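You operate a simulated robot arm through the tools that you are given. There is no shell and no other tool.

You are at the controls of a simulated two-armed robot. One attempt, no reset.

TASK
Turn the warmer off and swap the scorched block for the black one.
Fine: open the clear lid once the lamp is out; scorched one into the red tray first; lid shut again. Where these are worked on the way, their far stop is far enough and under half their travel is too little: clear lid.

Only the result counts: the job must be done as asked and must still hold three seconds after the hand-in. Knocking over, shifting, dropping, spilling or breaking anything else fails it. Lids that push on must go on centred and level and be pressed home; caps that screw on are set level and turned clockwise until they are tight.

THE ROBOT
Two 7-joint arms with fingered hands on one trunk that stands fixed in place. Base frame: the origin is at the foot of the trunk, x ahead of it, y to its left, z up; the work surface is at about z = 86.8. Lengths are in cm, angles in degrees, forces in N, time in s.
The left shoulder is at [8, 19.7, 147.9], the right one opposite. With the tool pointing down near the work surface each hand reaches from about 10 to 72 cm from the base axis, measured 20 degrees to its own side. Payload 4 kg a hand.
The TCP of each hand is the grasp point between the finger pads, 2.6 cm short of the fingertips. In the tool frame z runs along the fingers and y along their closing line. The gripper opens to 13.2 cm. The gripper's body begins 7.3 cm behind the TCP. The gripper is a hand of 4 fingers: y runs from the thumb to the fingers, the wrist lies at [0, 0, -23.9] in the tool frame, and closing takes about 1.5 s.
Orientation is that of the tool frame in the base frame, as a unit quaternion [x, y, z, w]. With the fingers straight down and closing along the base's y, the tool's x points along the base's -x, its y along +y and its z along -z.

THE INTERFACE
- The arms move only by the tool send_rows. It takes "left_steps", "right_steps" or both (then of equal length, played together; a hand with none holds still); each is a list of rows, each an object (a shift or turn left out is 0, a gripper value left out holds the last) with "dr": the turn, a rotation vector about the base's x, y, z in units of 5 degrees (1.0 is 5 degrees), a list of three; "xyz": the shift along the base's x, y, z in units of 40 mm (1.0 is 40 mm), a list of three. In form: [{"dr": [ax, ay, az], "xyz": [tx, ty, tz]}, ...]. A call has 1 to 20 rows; each row shifts and turns the commanded pose from where the row before left it. "left_hand" and "right_hand" are, for a hand that has rows, the opening, from 0 (shut) to 1 (fully open), set as the call begins (left out, the last holds). A call with a number of a shift or a turn outside -1 to 1 is refused whole. Rows are played at 5 a second. More than 5 cm and 8.6 degrees between two rows, or a gripper value outside its range, and nothing of the call is played. Where a pose cannot be reached the arm comes as near as it can. A force on the tool above 60 N (or 10 N above the force at the start of the call, whichever is more), or a blocked arm, ends the call early, and 0.2 s more pass. The fingers move at their own pace (about 7.2 cm/s each) and stop on an object; they squeeze with about 31 N. The grip force told is the motor's: it shows also when the fingers shut on nothing. Time passes only in rows, and 0.2 s behind the last, so rows that do not move let the fingers close. It gives the time, the measured TCP pose, the force on the tool (base axes), the opening and the grip force at its end, in the units of the frame above (readings bear some noise), with the torque about the TCP (base axes, N m) and any sound that the robot's microphone picked up.
- Cameras (640 x 400 px; columns grow to the right, rows downward): "scene" is now at [8.88, -1.91, 163.45]; the picture's right is [-0.18, -0.98, 0.00], its down [-0.77, 0.14, -0.62] and it looks along [0.61, -0.11, -0.78] (base axes); focal length 370 px, centre (320, 200). "left" rides on the left gripper at [-6.8, 0.2, -9.7] in its tool frame; the picture's right is [-0.03, -1.00, 0.00], its down [0.82, -0.02, -0.58] and it looks along [0.58, -0.01, 0.82] (tool axes); focal length 270 px, centre (320, 200). "right" rides on the right gripper at [6.8, 0.2, -9.7] in its tool frame; the picture's right is [-0.03, 1.00, 0.00], its down [-0.82, -0.02, -0.58] and it looks along [-0.58, -0.01, 0.82] (tool axes); focal length 270 px, centre (320, 200). There is no depth. A picture from a camera that has moved, and an enlarged one, comes with that camera's place and axes in the base frame and with its lens. The place of the scene camera against the robot may be out by one fixed shift of up to 1.8 cm in any direction.
- get_image(camera): a new picture of that camera. The clock stands still meanwhile.
- lift_body(by): slides the trunk up (or, below 0, down) by that many cm; the arms and the scene camera ride with it, the base frame stays. It gives what a move gives, with no picture.
- move_fingers(finger1, finger2, finger3, thumb_bend, hand): sets how far each is bent, from 0 (flat) to 1 (curled in); at 0.3 the hand is open as for a grip, at 0.7 the pads meet at the TCP. One left out holds its place. A second passes; each finger stops where it meets its share of the squeeze, and holds until it gets a number again. A gripper value or a shape takes the hand back. It gives what a move gives, with no picture; readings hold the bend of each and the force on the fingers (four entries, about 0 where the hand has none), thumb and palm.
- preshape(shape, hand): the hand has 4 fingers and takes this shape, open, in about a second: jaw (thumb against the fingers, like two jaws); tri (thumb and two fingers); tip (a fingertip pinch); poke (one finger out to press); point (the index stretched); flat (the hand flat); cup (the hand cupped); fist (a fist). The gripper value then closes the fingers along that shape, each until it touches; the sizes above hold for jaw. It gives what a move gives, with no picture.
- head_to(pan, tilt): turns the head with the scene camera to pan (to the left, within 86 degrees either way) and tilt (down, from -29 to 69), counted from straight ahead of the robot. It gives what a move gives.
- close_up(camera, box): a new picture of the part [left, top, right, bottom] of that camera's present view, enlarged. The clock stands still meanwhile.
- close_job(): hands the job in; it is judged then, once.

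Nothing tells you positions but the pictures and the camera data. Unless the task says otherwise, let go and move clear before handing in.

The tools are called after "Call:" as name(argument=value, ...) on one line, values as JSON. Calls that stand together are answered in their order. send_rows: Moves the arms, as the interface text tells. Its arguments: {"type":"object","properties":{"left_steps":{"type":"array"},"left_hand":{"type":"number"},"right_steps":{"type":"array"},"right_hand":{"type":"number"}},"required":[]} The other tools are called the same way: lift_body (by) slides the trunk up or down; preshape (shape, hand) gives the hand a shape; move_fingers (finger1, finger2, finger3, thumb_bend, hand) moves the fingers one by one; head_to (pan, tilt) turns the head that bears the scene camera; get_image (camera) takes a picture; close_up (camera, box) takes an enlarged picture of a part of a camera's view; close_job () hands the job in.

At the start:

```text
time: 0.0
left_tool_pos: [61.02, 22.82, 119.75]
left_ee_rot: [-0.001, 1.0, 0.0, 0.0]
left_contact_force: [0.3, -0.5, -0.2]
left_moment: [0.0, 0.0, 0.02]
left_opening: 13.18
left_grasp_force: 0.1
left_shape: jaw
left_bend: [0.3, 0.3, 0.3, 0.3]
left_finger forces: [0.1, 0.0, 0.1, 0.0, 0.0, 0.0]
right_tool_pos: [54.5, -32.43, 119.99]
right_ee_rot: [-0.001, 1.0, 0.0, -0.001]
right_contact_force: [-0.5, 0.0, -1.0]
right_moment: [0.02, 0.01, 0.0]
right_opening: 13.2
right_grasp_force: 0.1
right_shape: jaw
right_bend: [0.3, 0.3, 0.3, 0.3]
right_finger forces: [0.1, 0.0, 0.1, 0.0, 0.0, 0.0]
trunk travel left (down, up): [-78.9, 5.1]
head pan, tilt: [-10.5, 51.3]
```

scene: 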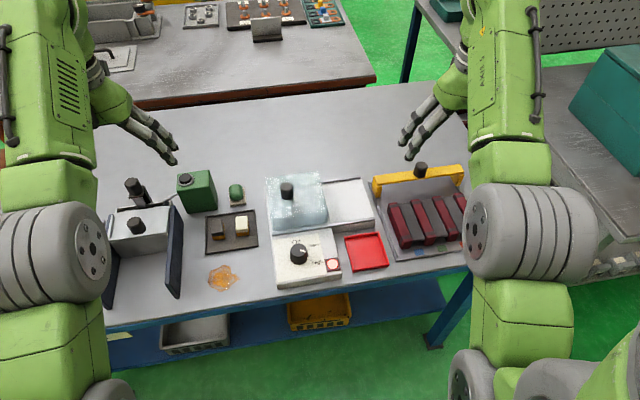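
right: 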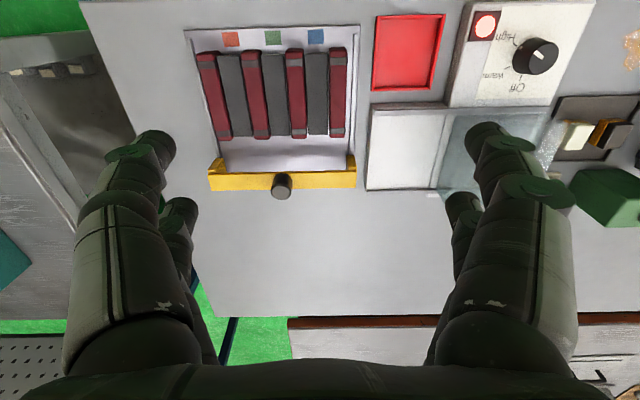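
left: 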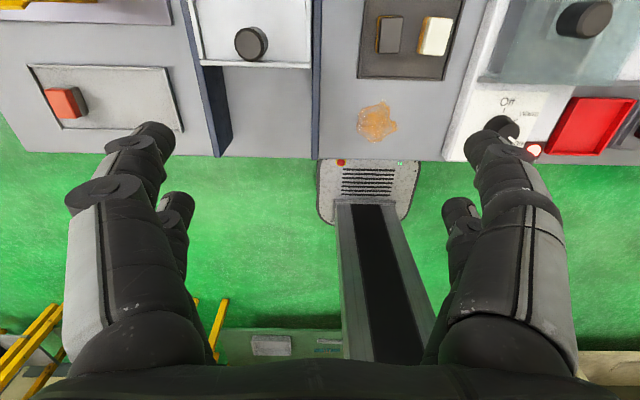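

I see a warmer with a dial and lamp, a clear sliding lid with a knob next to it, a red tray, a dark tray with small blocks, and some other fixtures. I'll take enlarged pictures first to understand each item.

Call:
close_up(camera="scene", box=[180, 150, 400, 300])

Call:
close_up(camera="scene", box=[260, 160, 400, 290])

Call:
close_up(camera="right", box=[360, 0, 640, 220])

Call:
close_up(camera="left", box=[320, 0, 640, 200])

```text
2.67 times, centred on (290, 225) of scene
camera zoom: at [8.88, -1.91, 163.45], right [-0.18, -0.98, 0.0], down [-0.77, 0.14, -0.62], along [0.61, -0.11, -0.78], focal length 986 px, centre (400, 133)
```

zoom: 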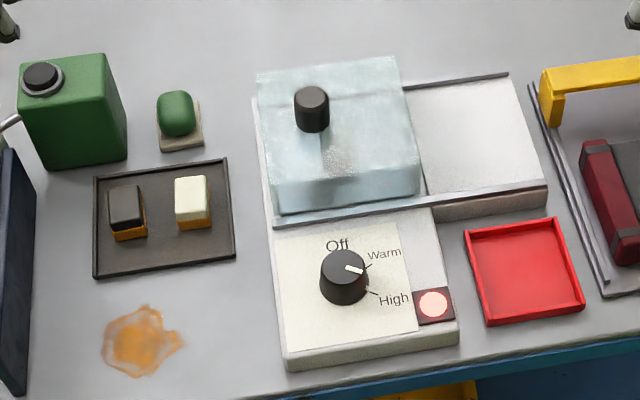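

```text
3.08 times, centred on (330, 225) of scene
camera zoom: at [8.88, -1.91, 163.45], right [-0.18, -0.98, 0.0], down [-0.77, 0.14, -0.62], along [0.61, -0.11, -0.78], focal length 1137 px, centre (289, 123)
```

zoom: 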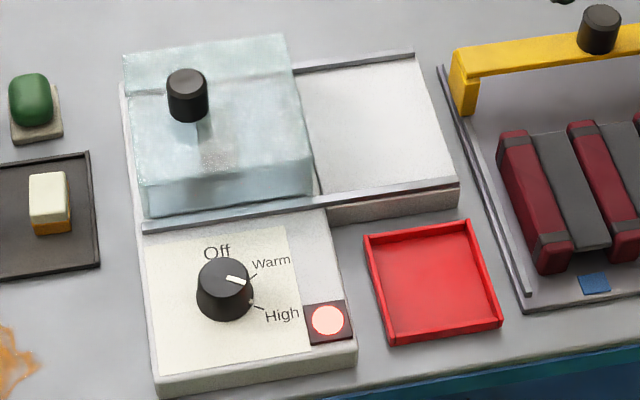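

```text
1.82 times, centred on (500, 110) of right
camera zoom: at [47.45, -32.31, 129.75], right [0.03, 1.0, 0.0], down [0.82, -0.02, 0.58], along [0.58, -0.01, -0.82], focal length 491 px, centre (-7, 364)
```

zoom: 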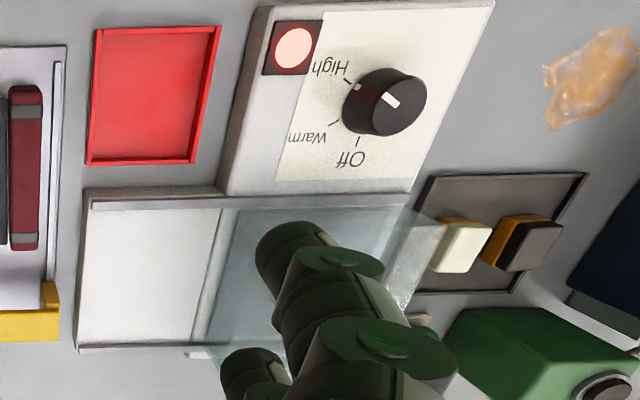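

```text
2.00 times, centred on (480, 100) of left
camera zoom: at [67.74, 23.06, 129.48], right [0.03, -1.0, 0.0], down [-0.82, -0.02, 0.58], along [-0.58, -0.01, -0.82], focal length 541 px, centre (0, 400)
```

zoom: 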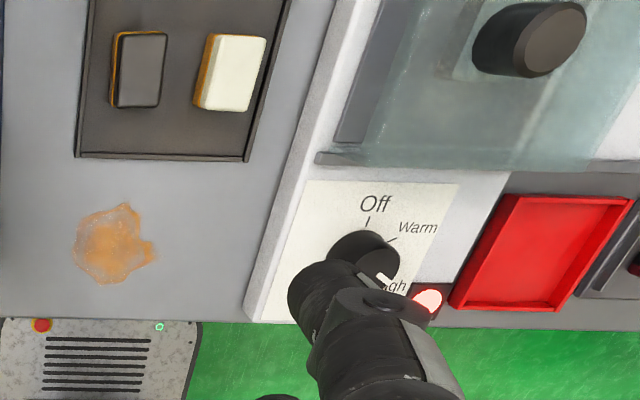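

The dial's mark points toward High with its lamp lit, and the clear lid seems to slide on rails to the right (−y). I need a closer look under the lid and at the small blocks.

Call:
close_up(camera="scene", box=[262, 165, 342, 240])

Call:
close_up(camera="scene", box=[200, 175, 264, 260])

Call:
close_up(camera="scene", box=[270, 225, 350, 290])

Call:
close_up(camera="left", box=[340, 0, 640, 180])

```text
5.33 times, centred on (302, 202) of scene
camera zoom: at [8.88, -1.91, 163.45], right [-0.18, -0.98, 0.0], down [-0.77, 0.14, -0.62], along [0.61, -0.11, -0.78], focal length 1971 px, centre (416, 187)
```

zoom: 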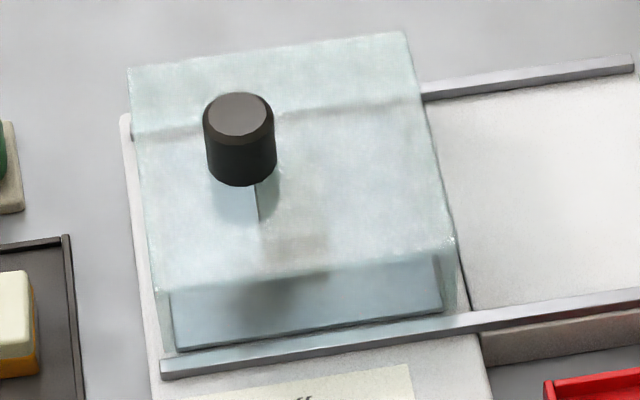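

```text
4.71 times, centred on (232, 218) of scene
camera zoom: at [8.88, -1.91, 163.45], right [-0.18, -0.98, 0.0], down [-0.77, 0.14, -0.62], along [0.61, -0.11, -0.78], focal length 1739 px, centre (734, 118)
```

zoom: 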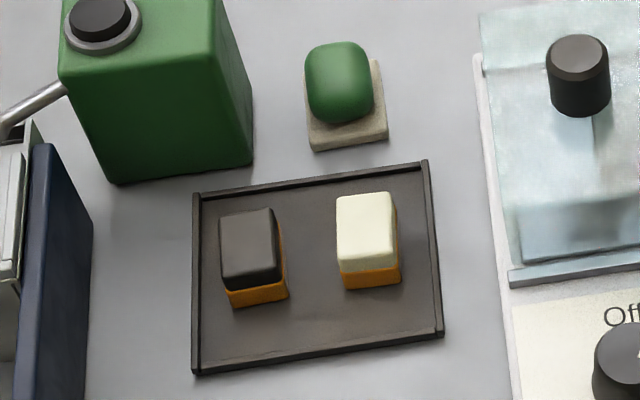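

```text
6.15 times, centred on (310, 258) of scene
camera zoom: at [8.88, -1.91, 163.45], right [-0.18, -0.98, 0.0], down [-0.77, 0.14, -0.62], along [0.61, -0.11, -0.78], focal length 2274 px, centre (382, -154)
```

zoom: 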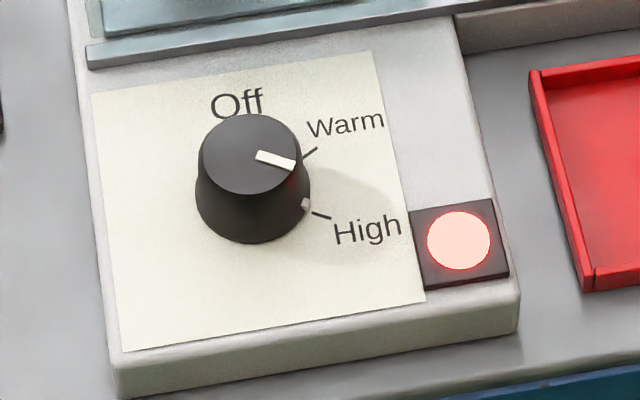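

```text
2.13 times, centred on (490, 90) of left
camera zoom: at [67.74, 23.06, 129.48], right [0.03, -1.0, 0.0], down [-0.82, -0.02, 0.58], along [-0.58, -0.01, -0.82], focal length 577 px, centre (-43, 435)
```

zoom: 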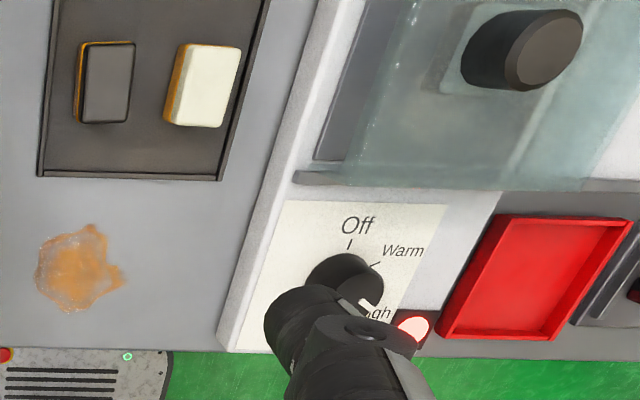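

The scorched block must be under the frosted lid, which I can't see through from here. I'll move the right hand so its camera looks forward over the warmer (dial about [53,-5], lid knob about [66,-4]).

Call:
send_rows(right_steps=[{"xyz": [-0.1, 0.8, 0]}, {"xyz": [-0.1, 0.9, 0]}, {"xyz": [-0.1, 0.9, 0]}, {"xyz": [-0.1, 0.9, 0]}, {"xyz": [-0.1, 0.9, 0]}, {"xyz": [-0.1, 0.9, 0]}, {"xyz": [0, 0.9, 0]}, {"xyz": [0, 0.6, 0]}, {"xyz": [0, 0, 0]}])

Call:
get_image(camera="right")

Call:
get_image(camera="scene")

```text
time: 2.0
left_tool_pos: [61.01, 22.82, 119.62]
left_ee_rot: [0.0, 1.0, -0.001, 0.0]
left_contact_force: [-0.2, 0.1, -0.1]
left_moment: [0.0, 0.03, 0.01]
left_opening: 13.22
left_grasp_force: 0.0
left_shape: jaw
left_bend: [0.3, 0.3, 0.3, 0.3]
left_finger forces: [0.1, 0.0, 0.1, 0.0, 0.0, 0.0]
right_tool_pos: [55.32, -5.44, 118.92]
right_ee_rot: [0.0, 1.0, 0.0, 0.001]
right_contact_force: [-0.3, -0.4, 0.2]
right_moment: [0.0, -0.01, 0.03]
right_opening: 13.21
right_grasp_force: 0.0
right_shape: jaw
right_bend: [0.3, 0.3, 0.3, 0.3]
right_finger forces: [0.0, 0.0, 0.1, 0.0, 0.0, 0.0]
right hand out of reach, approached as far as the arm can: row 1, 2, 3, 4
trunk travel left (down, up): [-78.9, 5.1]
head pan, tilt: [-10.5, 51.3]
```

```text
taken
camera right: at [48.19, -5.36, 128.72], right [0.03, 1.0, 0.0], down [0.82, -0.02, 0.58], along [0.58, -0.01, -0.82], focal length 270 px, centre (320, 200)
```

right: 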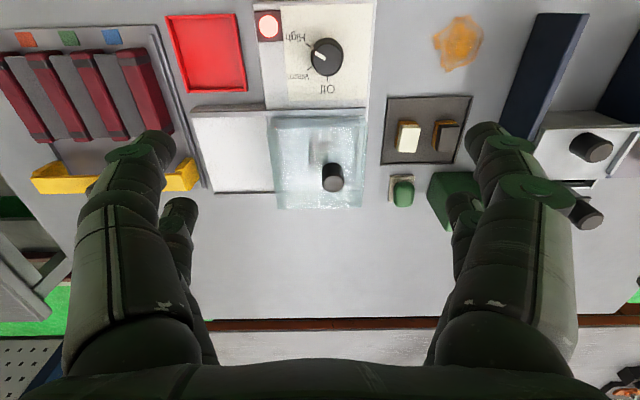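

```text
taken
camera scene: at [8.89, -1.93, 163.45], right [-0.18, -0.98, 0.0], down [-0.77, 0.14, -0.62], along [0.61, -0.11, -0.78], focal length 370 px, centre (320, 200)
```

scene: 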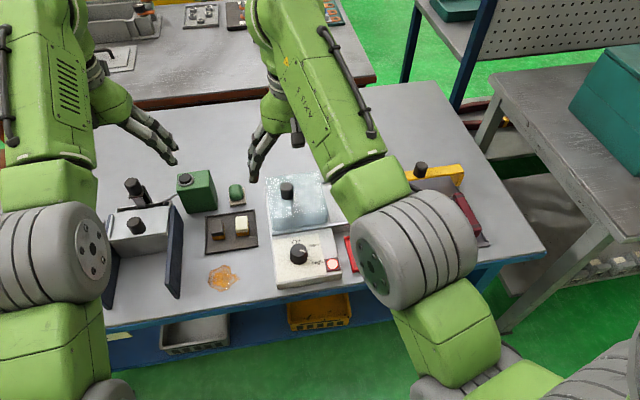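

Good view of the warmer now. I'll zoom in on the lid, the dial and the block tray.

Call:
close_up(camera="right", box=[180, 90, 380, 215])

Call:
close_up(camera="right", box=[260, 105, 380, 215])

Call:
close_up(camera="right", box=[240, 0, 390, 115])

Call:
close_up(camera="right", box=[370, 80, 490, 215])

```text
3.20 times, centred on (280, 152) of right
camera zoom: at [48.19, -5.36, 128.72], right [0.03, 1.0, 0.0], down [0.82, -0.02, 0.58], along [0.58, -0.01, -0.82], focal length 865 px, centre (448, 352)
```

zoom: 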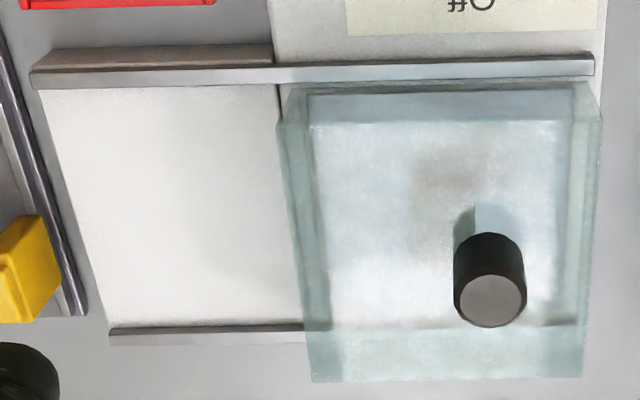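

```text
3.64 times, centred on (320, 160) of right
camera zoom: at [48.19, -5.36, 128.72], right [0.03, 1.0, 0.0], down [0.82, -0.02, 0.58], along [0.58, -0.01, -0.82], focal length 983 px, centre (320, 346)
```

zoom: 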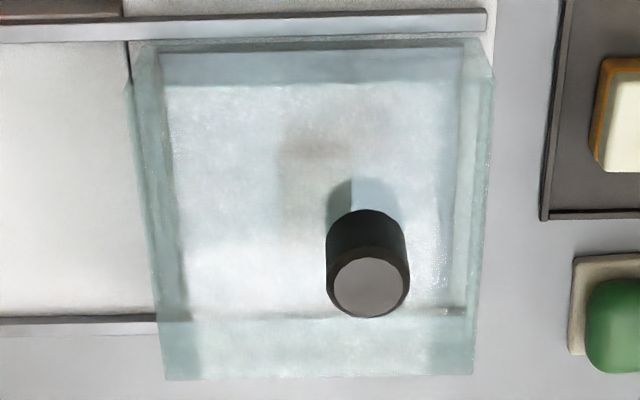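

```text
3.48 times, centred on (315, 58) of right
camera zoom: at [48.19, -5.36, 128.72], right [0.03, 1.0, 0.0], down [0.82, -0.02, 0.58], along [0.58, -0.01, -0.82], focal length 940 px, centre (337, 696)
```

zoom: 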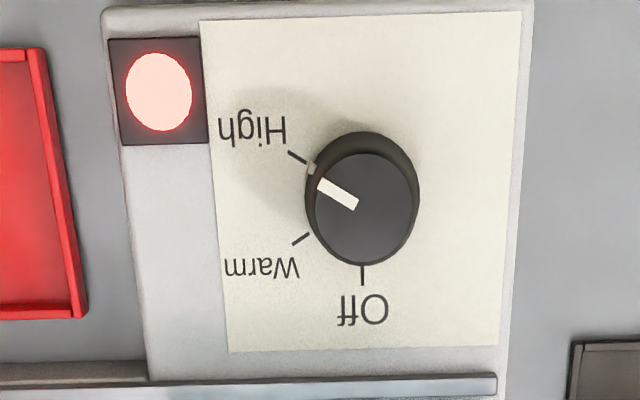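

```text
2.96 times, centred on (430, 148) of right
camera zoom: at [48.19, -5.36, 128.72], right [0.03, 1.0, 0.0], down [0.82, -0.02, 0.58], along [0.58, -0.01, -0.82], focal length 801 px, centre (-6, 356)
```

zoom: 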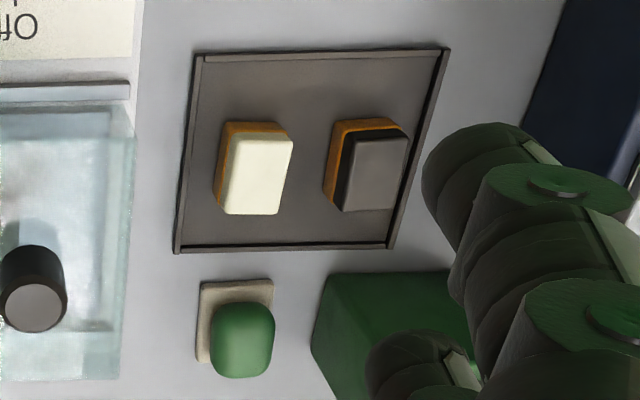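

The lid is a ~13 cm square sliding box, its knob top at about [67.7,-3.8,97.6], with a brownish block blurred beneath it around [66,-5.6]. I'll check what the hand looks like from the head camera before using it.

Call:
close_up(camera="scene", box=[230, 80, 330, 200])

Call:
close_up(camera="scene", box=[90, 80, 200, 180])

Call:
close_up(camera="left", box=[0, 0, 640, 400])

```text
3.33 times, centred on (280, 140) of scene
camera zoom: at [8.89, -1.93, 163.45], right [-0.18, -0.98, 0.0], down [-0.77, 0.14, -0.62], along [0.61, -0.11, -0.78], focal length 1232 px, centre (453, 400)
```

zoom: 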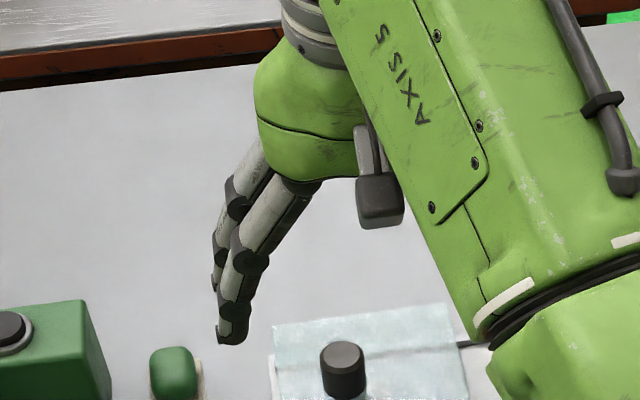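

```text
4.00 times, centred on (145, 130) of scene
camera zoom: at [8.89, -1.93, 163.45], right [-0.18, -0.98, 0.0], down [-0.77, 0.14, -0.62], along [0.61, -0.11, -0.78], focal length 1478 px, centre (1020, 480)
```

zoom: 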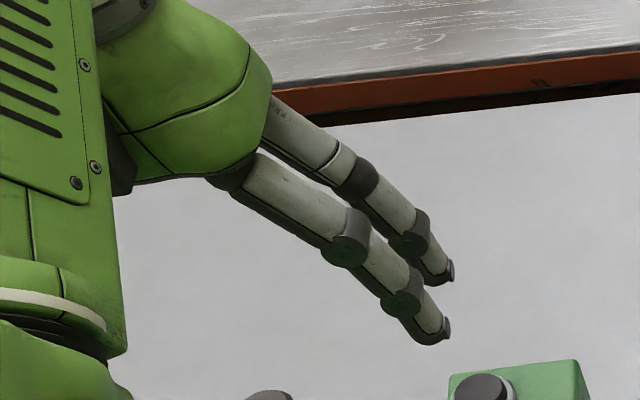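

```text
1.00 times, centred on (320, 200) of left (not enlarged: the box is as wide or as high as the picture)
camera zoom: at [67.75, 23.04, 129.48], right [0.03, -1.0, 0.0], down [-0.82, -0.02, 0.58], along [-0.58, -0.01, -0.82], focal length 270 px, centre (320, 200)
```

zoom: 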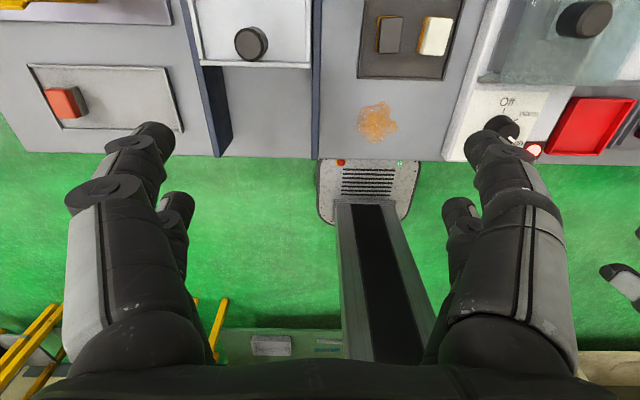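

The hand has two finger pairs facing each other, which suits nesting on a round knob. I'll take the right hand over the dial (about [53.3,-4.4], top near z 91.5), turned −60° so that a +120° turn stays mid-range, and look again from lower down.

Call:
send_rows(right_steps=[{"dr": [0, 0, -1], "xyz": [-0.04, 0.02, -0.25]}, {"dr": [0, 0, -1], "xyz": [-0.04, 0.02, -0.25]}, {"dr": [0, 0, -1], "xyz": [-0.04, 0.02, -0.25]}, {"dr": [0, 0, -1], "xyz": [-0.04, 0.02, -0.25]}, {"dr": [0, 0, -1], "xyz": [-0.04, 0.02, -0.25]}, {"dr": [0, 0, -1], "xyz": [-0.04, 0.02, -0.25]}, {"dr": [0, 0, -1], "xyz": [-0.04, 0.02, -0.25]}, {"dr": [0, 0, -1], "xyz": [-0.04, 0.02, -0.25]}, {"dr": [0, 0, -1], "xyz": [-0.04, 0.02, -0.25]}, {"dr": [0, 0, -1], "xyz": [-0.04, 0.02, -0.25]}, {"dr": [0, 0, -1], "xyz": [-0.04, 0.02, -0.25]}, {"dr": [0, 0, -1], "xyz": [-0.04, 0.02, -0.25]}, {"xyz": [0, 0, 0]}])

Call:
get_image(camera="right")

Call:
get_image(camera="scene")

Call:
get_image(camera="left")

```text
time: 4.8
left_tool_pos: [61.05, 22.9, 119.73]
left_ee_rot: [0.0, 1.0, -0.001, 0.0]
left_contact_force: [0.3, -0.6, 0.3]
left_moment: [0.05, 0.0, 0.02]
left_opening: 13.2
left_grasp_force: 0.0
left_shape: jaw
left_bend: [0.3, 0.3, 0.3, 0.3]
left_finger forces: [0.0, 0.1, 0.0, 0.1, 0.1, 0.0]
right_tool_pos: [53.48, -4.66, 107.07]
right_ee_rot: [0.501, 0.865, 0.001, 0.0]
right_contact_force: [-0.1, -0.4, -0.3]
right_moment: [0.0, -0.03, 0.02]
right_opening: 13.18
right_grasp_force: 0.0
right_shape: jaw
right_bend: [0.3, 0.3, 0.3, 0.3]
right_finger forces: [0.0, 0.0, 0.0, 0.0, 0.0, 0.0]
trunk travel left (down, up): [-78.9, 5.1]
head pan, tilt: [-10.5, 51.3]
```

```text
taken
camera right: at [49.98, 1.3, 116.8], right [0.88, 0.48, 0.0], down [0.39, -0.72, 0.58], along [0.28, -0.51, -0.82], focal length 270 px, centre (320, 200)
```

right: 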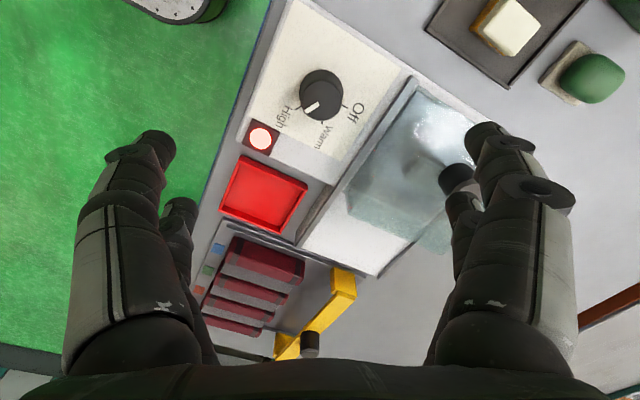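

```text
taken
camera scene: at [8.89, -1.9, 163.45], right [-0.18, -0.98, 0.0], down [-0.77, 0.14, -0.62], along [0.61, -0.11, -0.78], focal length 370 px, centre (320, 200)
```

scene: 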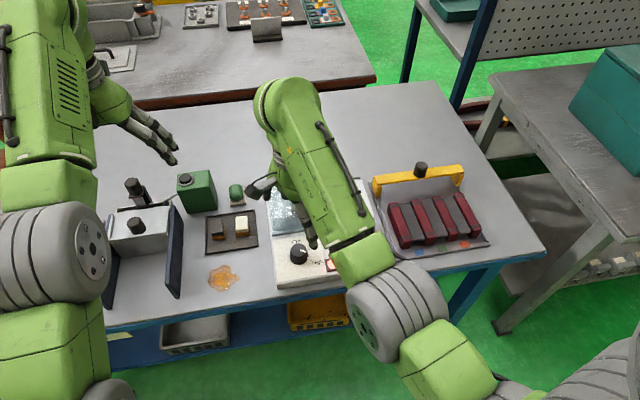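

```text
taken
camera left: at [67.75, 23.07, 129.47], right [0.03, -1.0, 0.0], down [-0.82, -0.02, 0.58], along [-0.58, -0.01, -0.82], focal length 270 px, centre (320, 200)
```

left: 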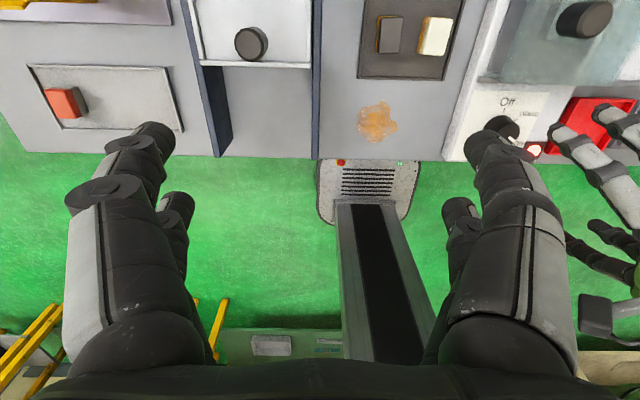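

I'll zoom in on the dial from this lower view to pin down its position and height.

Call:
close_up(camera="right", box=[240, 20, 400, 140])

Call:
close_up(camera="left", box=[440, 70, 560, 170])

```text
3.33 times, centred on (320, 80) of right
camera zoom: at [49.98, 1.3, 116.8], right [0.88, 0.48, 0.0], down [0.39, -0.72, 0.58], along [0.28, -0.51, -0.82], focal length 901 px, centre (320, 600)
```

zoom: 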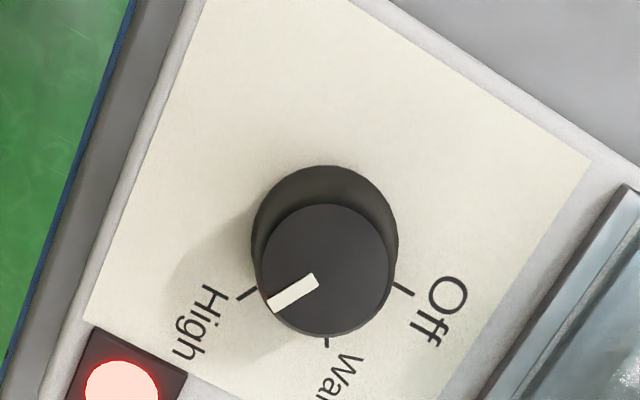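

```text
4.00 times, centred on (500, 120) of left
camera zoom: at [67.75, 23.07, 129.47], right [0.03, -1.0, 0.0], down [-0.82, -0.02, 0.58], along [-0.58, -0.01, -0.82], focal length 1081 px, centre (-400, 520)
```

zoom: 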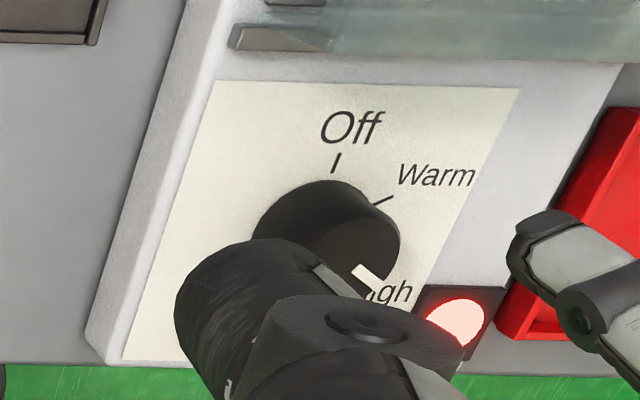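

The dial knob is at about [53.3,-4.4], its top at z 92.4 and the panel at about z 89.4. I'll narrow the fingers to ~5.5 cm and come down to just above it, then check.

Call:
send_rows(right_steps=[{"xyz": [-0.04, 0.06, 0]}, {"xyz": [0, 0, -0.3]}, {"xyz": [0, 0, -0.6]}, {"xyz": [0, 0, -0.6]}, {"xyz": [0, 0, -0.5]}, {"xyz": [0, 0, -0.27]}, {"xyz": [0, 0, 0]}], right_hand=0.42)

Call:
get_image(camera="right")

Call:
close_up(camera="left", box=[440, 50, 640, 200])

Call:
close_up(camera="scene", box=[240, 180, 380, 290])

```text
time: 6.4
left_tool_pos: [61.01, 22.86, 119.77]
left_ee_rot: [0.0, 1.0, 0.0, 0.0]
left_contact_force: [0.4, -0.2, -0.5]
left_moment: [0.0, 0.05, 0.01]
left_opening: 13.19
left_grasp_force: 0.1
left_shape: jaw
left_bend: [0.3, 0.3, 0.3, 0.3]
left_finger forces: [0.0, 0.0, 0.1, 0.0, 0.0, 0.0]
right_tool_pos: [53.23, -4.4, 97.81]
right_ee_rot: [0.499, 0.866, 0.0, 0.0]
right_contact_force: [0.3, -0.3, -0.2]
right_moment: [0.01, -0.03, -0.02]
right_opening: 5.57
right_grasp_force: 0.0
right_shape: jaw
right_bend: [0.73, 0.73, 0.73, 0.7]
right_finger forces: [0.0, 0.0, 0.1, 0.0, 0.0, 0.0]
trunk travel left (down, up): [-78.9, 5.1]
head pan, tilt: [-10.5, 51.3]
```

```text
taken
camera right: at [49.74, 1.6, 107.66], right [0.88, 0.48, 0.0], down [0.39, -0.72, 0.58], along [0.28, -0.51, -0.82], focal length 270 px, centre (320, 200)
```

right: 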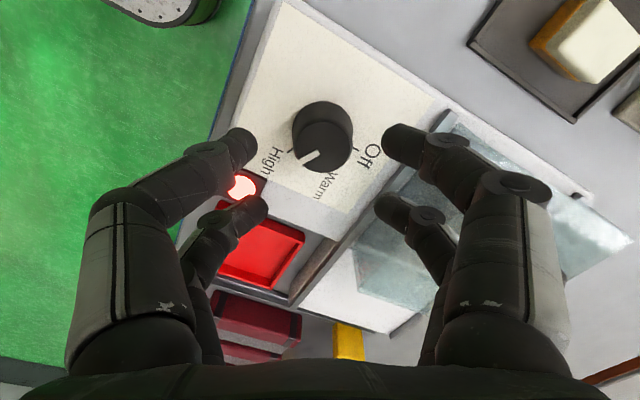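

```text
2.67 times, centred on (540, 125) of left
camera zoom: at [67.74, 23.07, 129.48], right [0.03, -1.0, 0.0], down [-0.82, -0.02, 0.58], along [-0.58, -0.01, -0.82], focal length 721 px, centre (-267, 400)
```

zoom: 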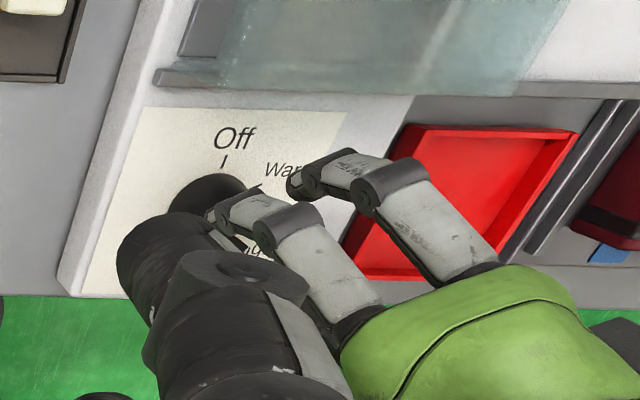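

```text
3.64 times, centred on (310, 235) of scene
camera zoom: at [8.88, -1.9, 163.45], right [-0.18, -0.98, 0.0], down [-0.77, 0.14, -0.62], along [0.61, -0.11, -0.78], focal length 1344 px, centre (356, 73)
```

zoom: 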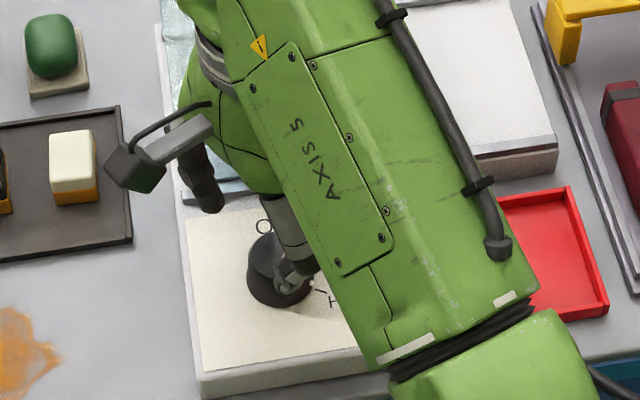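

The fingers straddle the dial well, centred on it. I'll come down so the fingertips sit about 1 cm above the panel and then close on the knob.

Call:
send_rows(right_steps=[{"xyz": [0, 0, -0.4]}, {"xyz": [0, 0, -0.4]}, {"xyz": [0, 0, -0.3]}, {"xyz": [0, 0, -0.1]}, {"xyz": [0, 0, 0]}])

Call:
get_image(camera="right")

Call:
close_up(camera="left", box=[440, 50, 640, 200])

```text
time: 7.6
left_tool_pos: [61.01, 22.89, 119.82]
left_ee_rot: [0.0, 1.0, -0.001, 0.001]
left_contact_force: [0.7, -0.4, -0.5]
left_moment: [-0.02, -0.02, 0.03]
left_opening: 13.22
left_grasp_force: 0.1
left_shape: jaw
left_bend: [0.3, 0.3, 0.3, 0.3]
left_finger forces: [0.0, 0.0, 0.1, 0.0, 0.0, 0.0]
right_tool_pos: [53.14, -4.35, 93.21]
right_ee_rot: [0.5, 0.866, 0.0, -0.001]
right_contact_force: [0.5, 0.0, -0.2]
right_moment: [0.04, 0.0, 0.0]
right_opening: 5.57
right_grasp_force: 0.0
right_shape: jaw
right_bend: [0.73, 0.73, 0.73, 0.7]
right_finger forces: [0.0, 0.1, 0.0, 0.0, 0.0, 0.0]
trunk travel left (down, up): [-78.9, 5.1]
head pan, tilt: [-10.5, 51.3]
```

```text
taken
camera right: at [49.78, 1.58, 102.95], right [0.88, 0.48, 0.0], down [0.39, -0.72, 0.58], along [0.28, -0.51, -0.82], focal length 270 px, centre (320, 200)
```

right: 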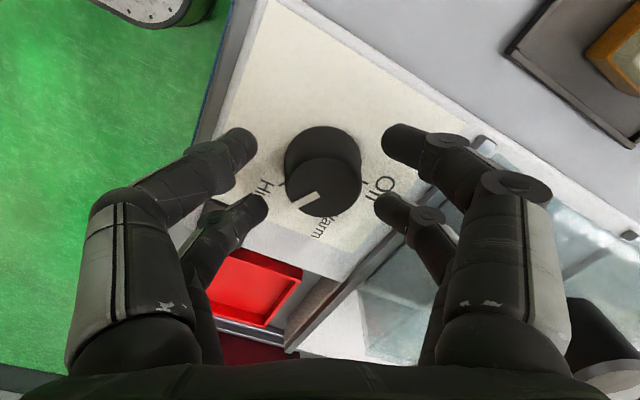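

```text
2.67 times, centred on (540, 125) of left
camera zoom: at [67.75, 23.07, 129.47], right [0.03, -1.0, 0.0], down [-0.82, -0.02, 0.58], along [-0.58, -0.01, -0.82], focal length 721 px, centre (-267, 400)
```

zoom: 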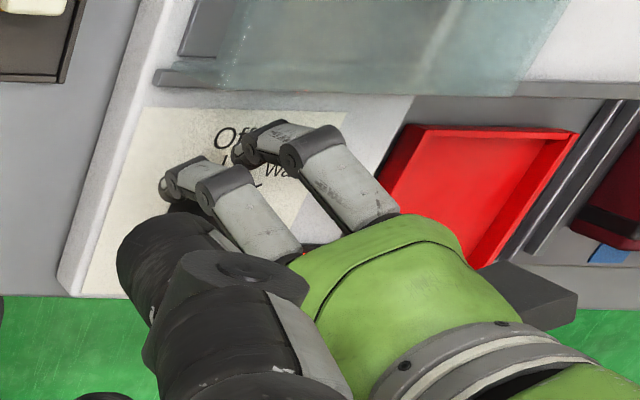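

The knob lies centred between the fingertips. I'll close and let the fingers settle.

Call:
send_rows(right_steps=[{"xyz": [0, 0, 0]}, {"xyz": [0, 0, 0]}, {"xyz": [0, 0, 0]}, {"xyz": [0, 0, 0]}, {"xyz": [0, 0, 0]}, {"xyz": [0, 0, 0]}], right_hand=0)

Call:
get_image(camera="right")

```text
time: 9.0
left_tool_pos: [61.12, 23.05, 119.63]
left_ee_rot: [0.0, 1.0, -0.001, -0.001]
left_contact_force: [0.0, -0.1, 0.2]
left_moment: [-0.05, -0.03, -0.01]
left_opening: 13.2
left_grasp_force: 0.1
left_shape: jaw
left_bend: [0.3, 0.3, 0.3, 0.3]
left_finger forces: [0.0, 0.0, 0.0, 0.1, 0.1, 0.1]
right_tool_pos: [53.29, -4.22, 93.14]
right_ee_rot: [0.499, 0.866, 0.0, 0.0]
right_contact_force: [2.1, 3.7, -5.4]
right_moment: [0.06, -0.13, 0.01]
right_opening: 1.07
right_grasp_force: 31.0
right_shape: jaw
right_bend: [0.72, 0.73, 0.73, 0.71]
right_finger forces: [29.3, 31.9, 34.8, 0.0, 23.8, 0.1]
trunk travel left (down, up): [-78.9, 5.1]
head pan, tilt: [-10.5, 51.3]
```

```text
taken
camera right: at [49.83, 1.64, 102.88], right [0.88, 0.48, 0.0], down [0.39, -0.72, 0.58], along [0.27, -0.51, -0.82], focal length 270 px, centre (320, 200)
```

right: 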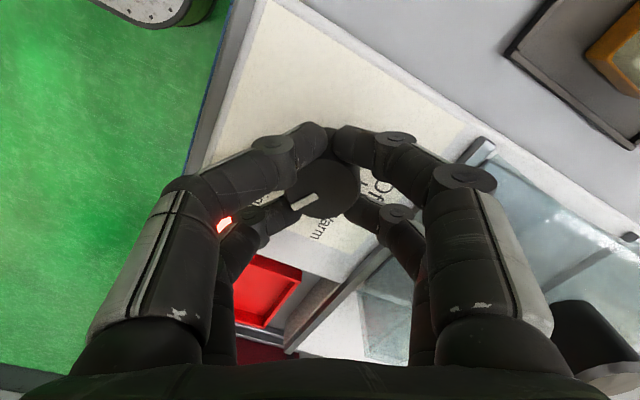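

All four fingers hold the knob evenly. I'll turn it counter-clockwise seen from above (High → Off), first 60°, then check.

Call:
send_rows(right_steps=[{"dr": [0, 0, 1]}, {"dr": [0, 0, 1]}, {"dr": [0, 0, 1]}, {"dr": [0, 0, 1]}, {"dr": [0, 0, 1]}, {"dr": [0, 0, 1]}, {"dr": [0, 0, 1]}, {"dr": [0, 0, 1]}, {"dr": [0, 0, 1]}, {"dr": [0, 0, 1]}, {"dr": [0, 0, 1]}, {"dr": [0, 0, 1]}, {"dr": [0, 0, 0]}])

Call:
get_image(camera="right")

Call:
close_up(camera="left", box=[440, 50, 640, 200])

```text
time: 11.8
left_tool_pos: [61.14, 22.68, 119.77]
left_ee_rot: [0.001, 1.0, 0.001, 0.001]
left_contact_force: [-0.7, 1.2, -1.2]
left_moment: [0.0, -0.01, -0.01]
left_opening: 13.19
left_grasp_force: 0.0
left_shape: jaw
left_bend: [0.3, 0.3, 0.3, 0.3]
left_finger forces: [0.0, 0.0, 0.0, 0.0, 0.1, 0.0]
right_tool_pos: [53.33, -4.46, 93.14]
right_ee_rot: [-0.001, 1.0, 0.0, 0.0]
right_contact_force: [-3.8, -8.7, -8.8]
right_moment: [-0.21, -0.03, 0.01]
right_opening: 1.0
right_grasp_force: 31.0
right_shape: jaw
right_bend: [0.72, 0.73, 0.72, 0.71]
right_finger forces: [28.9, 31.0, 38.4, 0.0, 25.7, 0.0]
trunk travel left (down, up): [-78.9, 5.1]
head pan, tilt: [-10.5, 51.3]
```

```text
taken
camera right: at [46.2, -4.39, 102.9], right [0.02, 1.0, 0.0], down [0.82, -0.02, 0.58], along [0.58, -0.01, -0.82], focal length 270 px, centre (320, 200)
```

right: 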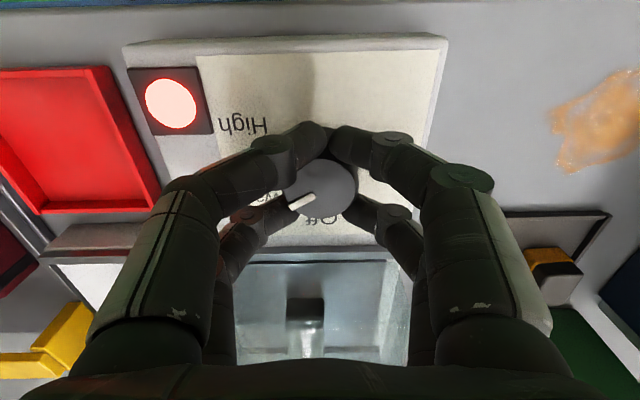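

```text
2.67 times, centred on (540, 125) of left
camera zoom: at [67.8, 22.89, 129.48], right [0.03, -1.0, 0.0], down [-0.82, -0.02, 0.58], along [-0.58, -0.01, -0.82], focal length 721 px, centre (-267, 400)
```

zoom: 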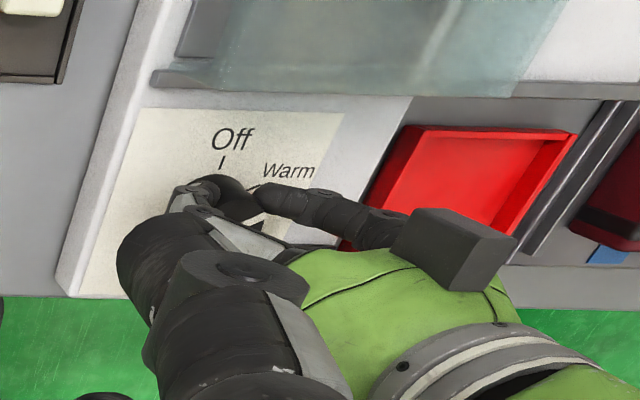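

The knob has followed to about Warm and nothing shifted. I'll turn the remaining 60° toward Off.

Call:
send_rows(right_steps=[{"dr": [0, 0, 1]}, {"dr": [0, 0, 1]}, {"dr": [0, 0, 1]}, {"dr": [0, 0, 1]}, {"dr": [0, 0, 1]}, {"dr": [0, 0, 1]}, {"dr": [0, 0, 1]}, {"dr": [0, 0, 1]}, {"dr": [0, 0, 1]}, {"dr": [0, 0, 1]}, {"dr": [0, 0, 1]}, {"dr": [0, 0, 0.8]}, {"dr": [0, 0, 0]}])

Call:
get_image(camera="right")

Call:
close_up(camera="left", box=[440, 50, 640, 200])

Call:
close_up(camera="scene", box=[240, 180, 380, 290])

```text
time: 14.6
left_tool_pos: [61.12, 22.6, 119.79]
left_ee_rot: [0.0, 1.0, 0.002, -0.001]
left_contact_force: [-0.2, 0.0, -0.3]
left_moment: [-0.03, 0.03, 0.02]
left_opening: 13.19
left_grasp_force: 0.0
left_shape: jaw
left_bend: [0.3, 0.3, 0.3, 0.3]
left_finger forces: [0.0, 0.1, 0.1, 0.0, 0.0, 0.0]
right_tool_pos: [53.46, -4.67, 93.16]
right_ee_rot: [-0.492, 0.87, 0.001, -0.001]
right_contact_force: [1.1, -16.4, -10.7]
right_moment: [-0.24, -0.11, 0.02]
right_opening: 1.02
right_grasp_force: 31.5
right_shape: jaw
right_bend: [0.72, 0.73, 0.72, 0.71]
right_finger forces: [34.7, 30.8, 38.2, 0.1, 26.9, 0.0]
trunk travel left (down, up): [-78.9, 5.1]
head pan, tilt: [-10.5, 51.3]
```

```text
taken
camera right: at [49.48, -10.54, 102.9], right [-0.84, 0.54, 0.0], down [0.44, 0.69, 0.58], along [0.31, 0.49, -0.82], focal length 270 px, centre (320, 200)
```

right: 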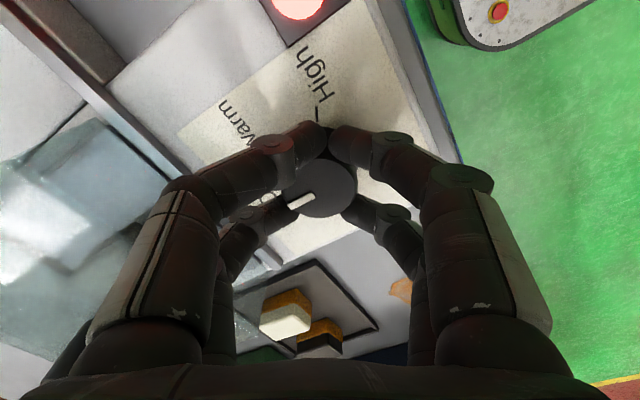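

```text
2.67 times, centred on (540, 125) of left
camera zoom: at [67.91, 22.73, 129.45], right [0.03, -1.0, 0.0], down [-0.82, -0.02, 0.58], along [-0.58, -0.01, -0.82], focal length 721 px, centre (-267, 400)
```

zoom: 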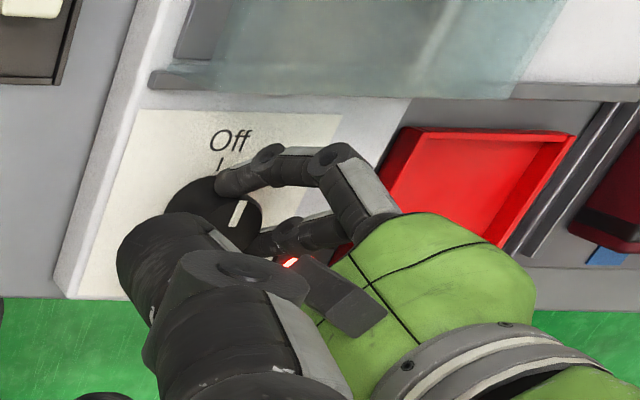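

```text
3.64 times, centred on (310, 235) of scene
camera zoom: at [9.09, -2.32, 163.43], right [-0.18, -0.98, 0.0], down [-0.77, 0.14, -0.62], along [0.61, -0.11, -0.78], focal length 1344 px, centre (356, 73)
```

zoom: 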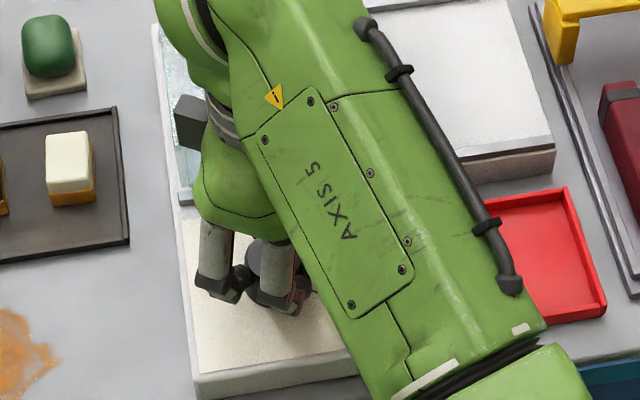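

The mark now points about at Off. I'll check whether the lamp is still lit before letting go.

Call:
close_up(camera="right", box=[200, 0, 400, 125])

Call:
close_up(camera="right", box=[230, 120, 400, 240])

Call:
close_up(camera="left", box=[480, 80, 580, 160])

```text
3.20 times, centred on (300, 62) of right
camera zoom: at [49.48, -10.54, 102.9], right [-0.84, 0.54, 0.0], down [0.44, 0.69, 0.58], along [0.31, 0.49, -0.82], focal length 865 px, centre (384, 640)
```

zoom: 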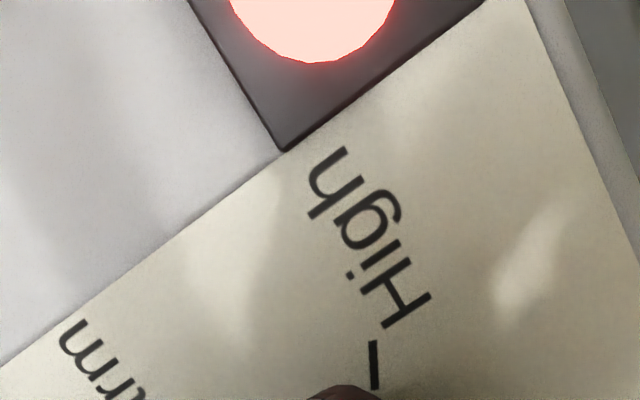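

```text
3.33 times, centred on (315, 180) of right
camera zoom: at [49.48, -10.54, 102.9], right [-0.84, 0.54, 0.0], down [0.44, 0.69, 0.58], along [0.31, 0.49, -0.82], focal length 901 px, centre (337, 267)
```

zoom: 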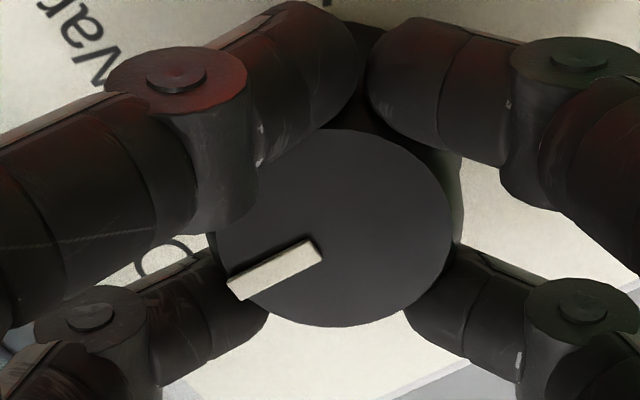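

```text
5.00 times, centred on (530, 120) of left
camera zoom: at [67.91, 22.73, 129.45], right [0.03, -1.0, 0.0], down [-0.82, -0.02, 0.58], along [-0.58, -0.01, -0.82], focal length 1351 px, centre (-730, 600)
```

zoom: 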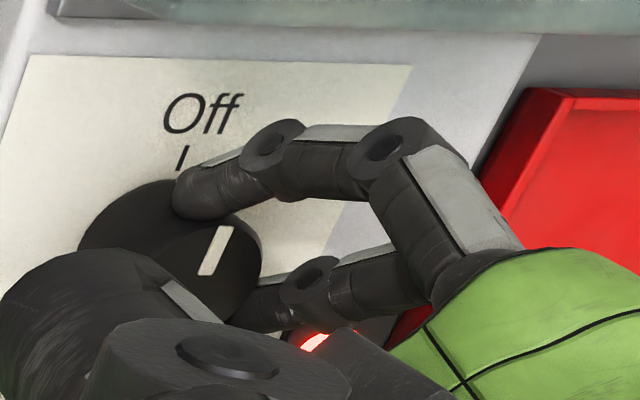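

The lamp is still lit and the mark looks a few degrees short of Off. I'll turn a bit further, easing the small side load on the way.

Call:
send_rows(right_steps=[{"xyz": [0.02, -0.05, 0]}, {"dr": [0, 0, 0.6]}, {"dr": [0, 0, 0.6]}, {"dr": [0, 0, 0]}])

Call:
close_up(camera="right", box=[200, 0, 400, 125])

Call:
close_up(camera="right", box=[230, 120, 400, 240])

Call:
close_up(camera="left", box=[480, 80, 580, 160])

```text
time: 15.6
left_tool_pos: [61.05, 22.84, 119.77]
left_ee_rot: [-0.001, 1.0, 0.0, 0.0]
left_contact_force: [-1.0, 0.0, 0.3]
left_moment: [0.02, -0.02, 0.02]
left_opening: 13.16
left_grasp_force: 0.1
left_shape: jaw
left_bend: [0.3, 0.3, 0.3, 0.3]
left_finger forces: [0.0, 0.1, 0.0, 0.0, 0.0, 0.1]
right_tool_pos: [53.44, -4.73, 93.11]
right_ee_rot: [-0.538, 0.843, 0.001, -0.002]
right_contact_force: [-3.5, -3.3, -11.2]
right_moment: [0.06, 0.06, -0.4]
right_opening: 0.9
right_grasp_force: 30.7
right_shape: jaw
right_bend: [0.72, 0.73, 0.72, 0.72]
right_finger forces: [31.2, 37.4, 28.8, 0.0, 30.0, 0.0]
trunk travel left (down, up): [-78.9, 5.1]
head pan, tilt: [-10.5, 51.3]
```

```text
3.20 times, centred on (300, 62) of right
camera zoom: at [50.13, -10.82, 102.91], right [-0.9, 0.44, 0.0], down [0.36, 0.73, 0.58], along [0.25, 0.52, -0.82], focal length 865 px, centre (384, 640)
```

zoom: 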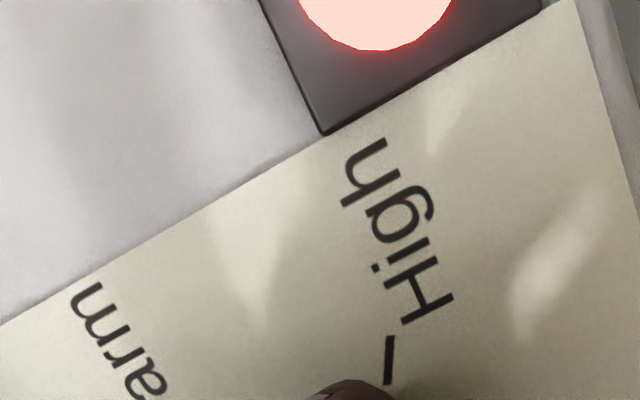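

```text
3.33 times, centred on (315, 180) of right
camera zoom: at [50.13, -10.82, 102.91], right [-0.9, 0.44, 0.0], down [0.36, 0.73, 0.58], along [0.25, 0.52, -0.82], focal length 901 px, centre (337, 267)
```

zoom: 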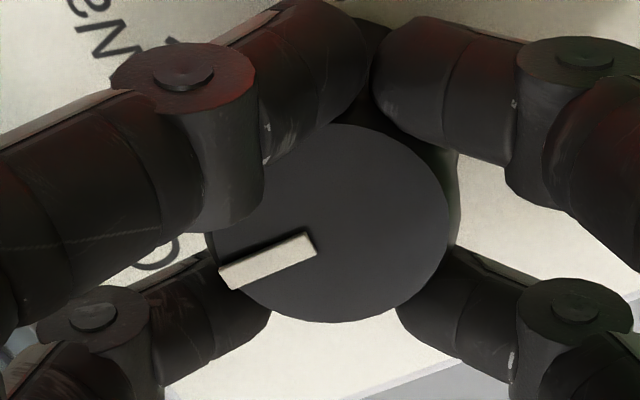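

```text
5.00 times, centred on (530, 120) of left
camera zoom: at [67.81, 23.03, 129.44], right [0.03, -1.0, 0.0], down [-0.82, -0.02, 0.58], along [-0.58, -0.01, -0.82], focal length 1351 px, centre (-730, 600)
```

zoom: 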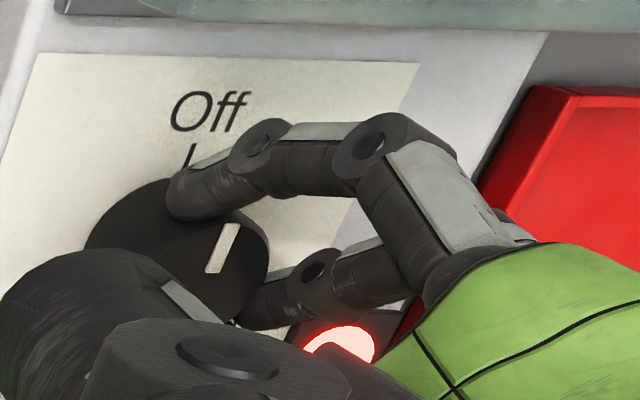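

There's now a resisting torque, so the knob seems to be at its Off stop, yet the lamp still glows; it may lag. I'll let go and rise to look at the dial and lamp clearly.

Call:
send_rows(right_steps=[{"xyz": [0, 0, 0]}, {"xyz": [0, 0, 0]}, {"xyz": [0, 0, 0]}, {"xyz": [0, 0, 0]}, {"xyz": [0, 0, 0.4]}, {"xyz": [0, 0, 0.6]}, {"xyz": [0, 0, 0.6]}, {"xyz": [0, 0, 0.6]}, {"xyz": [0, 0, 0.6]}, {"xyz": [0, 0, 0]}], right_hand=0.45)

Call:
get_image(camera="right")

Call:
close_up(camera="left", box=[440, 50, 640, 200])

```text
time: 17.8
left_tool_pos: [61.06, 22.96, 119.68]
left_ee_rot: [-0.001, 1.0, 0.0, 0.0]
left_contact_force: [0.3, -0.1, -0.3]
left_moment: [-0.01, -0.01, -0.01]
left_opening: 13.18
left_grasp_force: 0.0
left_shape: jaw
left_bend: [0.3, 0.3, 0.3, 0.3]
left_finger forces: [0.0, 0.0, 0.0, 0.0, 0.1, 0.0]
right_tool_pos: [53.13, -4.68, 104.39]
right_ee_rot: [-0.537, 0.844, 0.0, 0.0]
right_contact_force: [-0.1, 0.5, 0.1]
right_moment: [-0.03, 0.03, 0.0]
right_opening: 5.91
right_grasp_force: 0.0
right_shape: jaw
right_bend: [0.73, 0.73, 0.73, 0.7]
right_finger forces: [0.0, 0.1, 0.0, 0.1, 0.0, 0.0]
trunk travel left (down, up): [-78.9, 5.1]
head pan, tilt: [-10.5, 51.3]
```

```text
taken
camera right: at [49.94, -10.76, 114.23], right [-0.9, 0.45, 0.0], down [0.36, 0.73, 0.58], along [0.26, 0.52, -0.82], focal length 270 px, centre (320, 200)
```

right: 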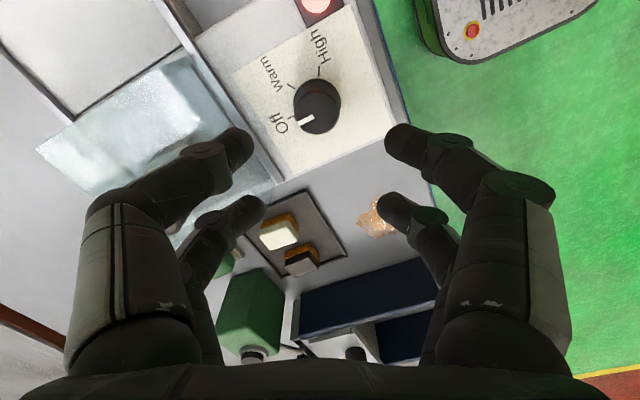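

```text
2.67 times, centred on (540, 125) of left
camera zoom: at [67.75, 23.06, 129.47], right [0.03, -1.0, 0.0], down [-0.82, -0.02, 0.58], along [-0.58, -0.01, -0.82], focal length 721 px, centre (-267, 400)
```

zoom: 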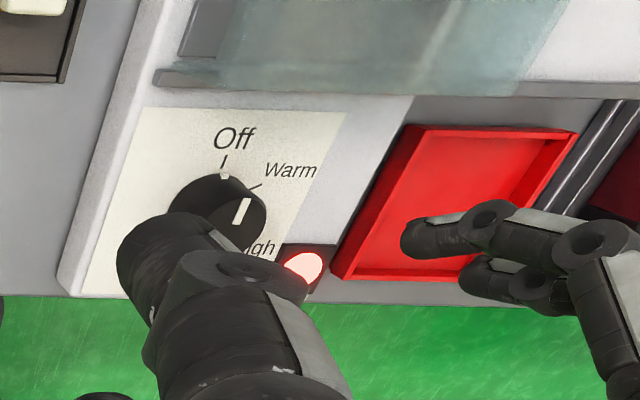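

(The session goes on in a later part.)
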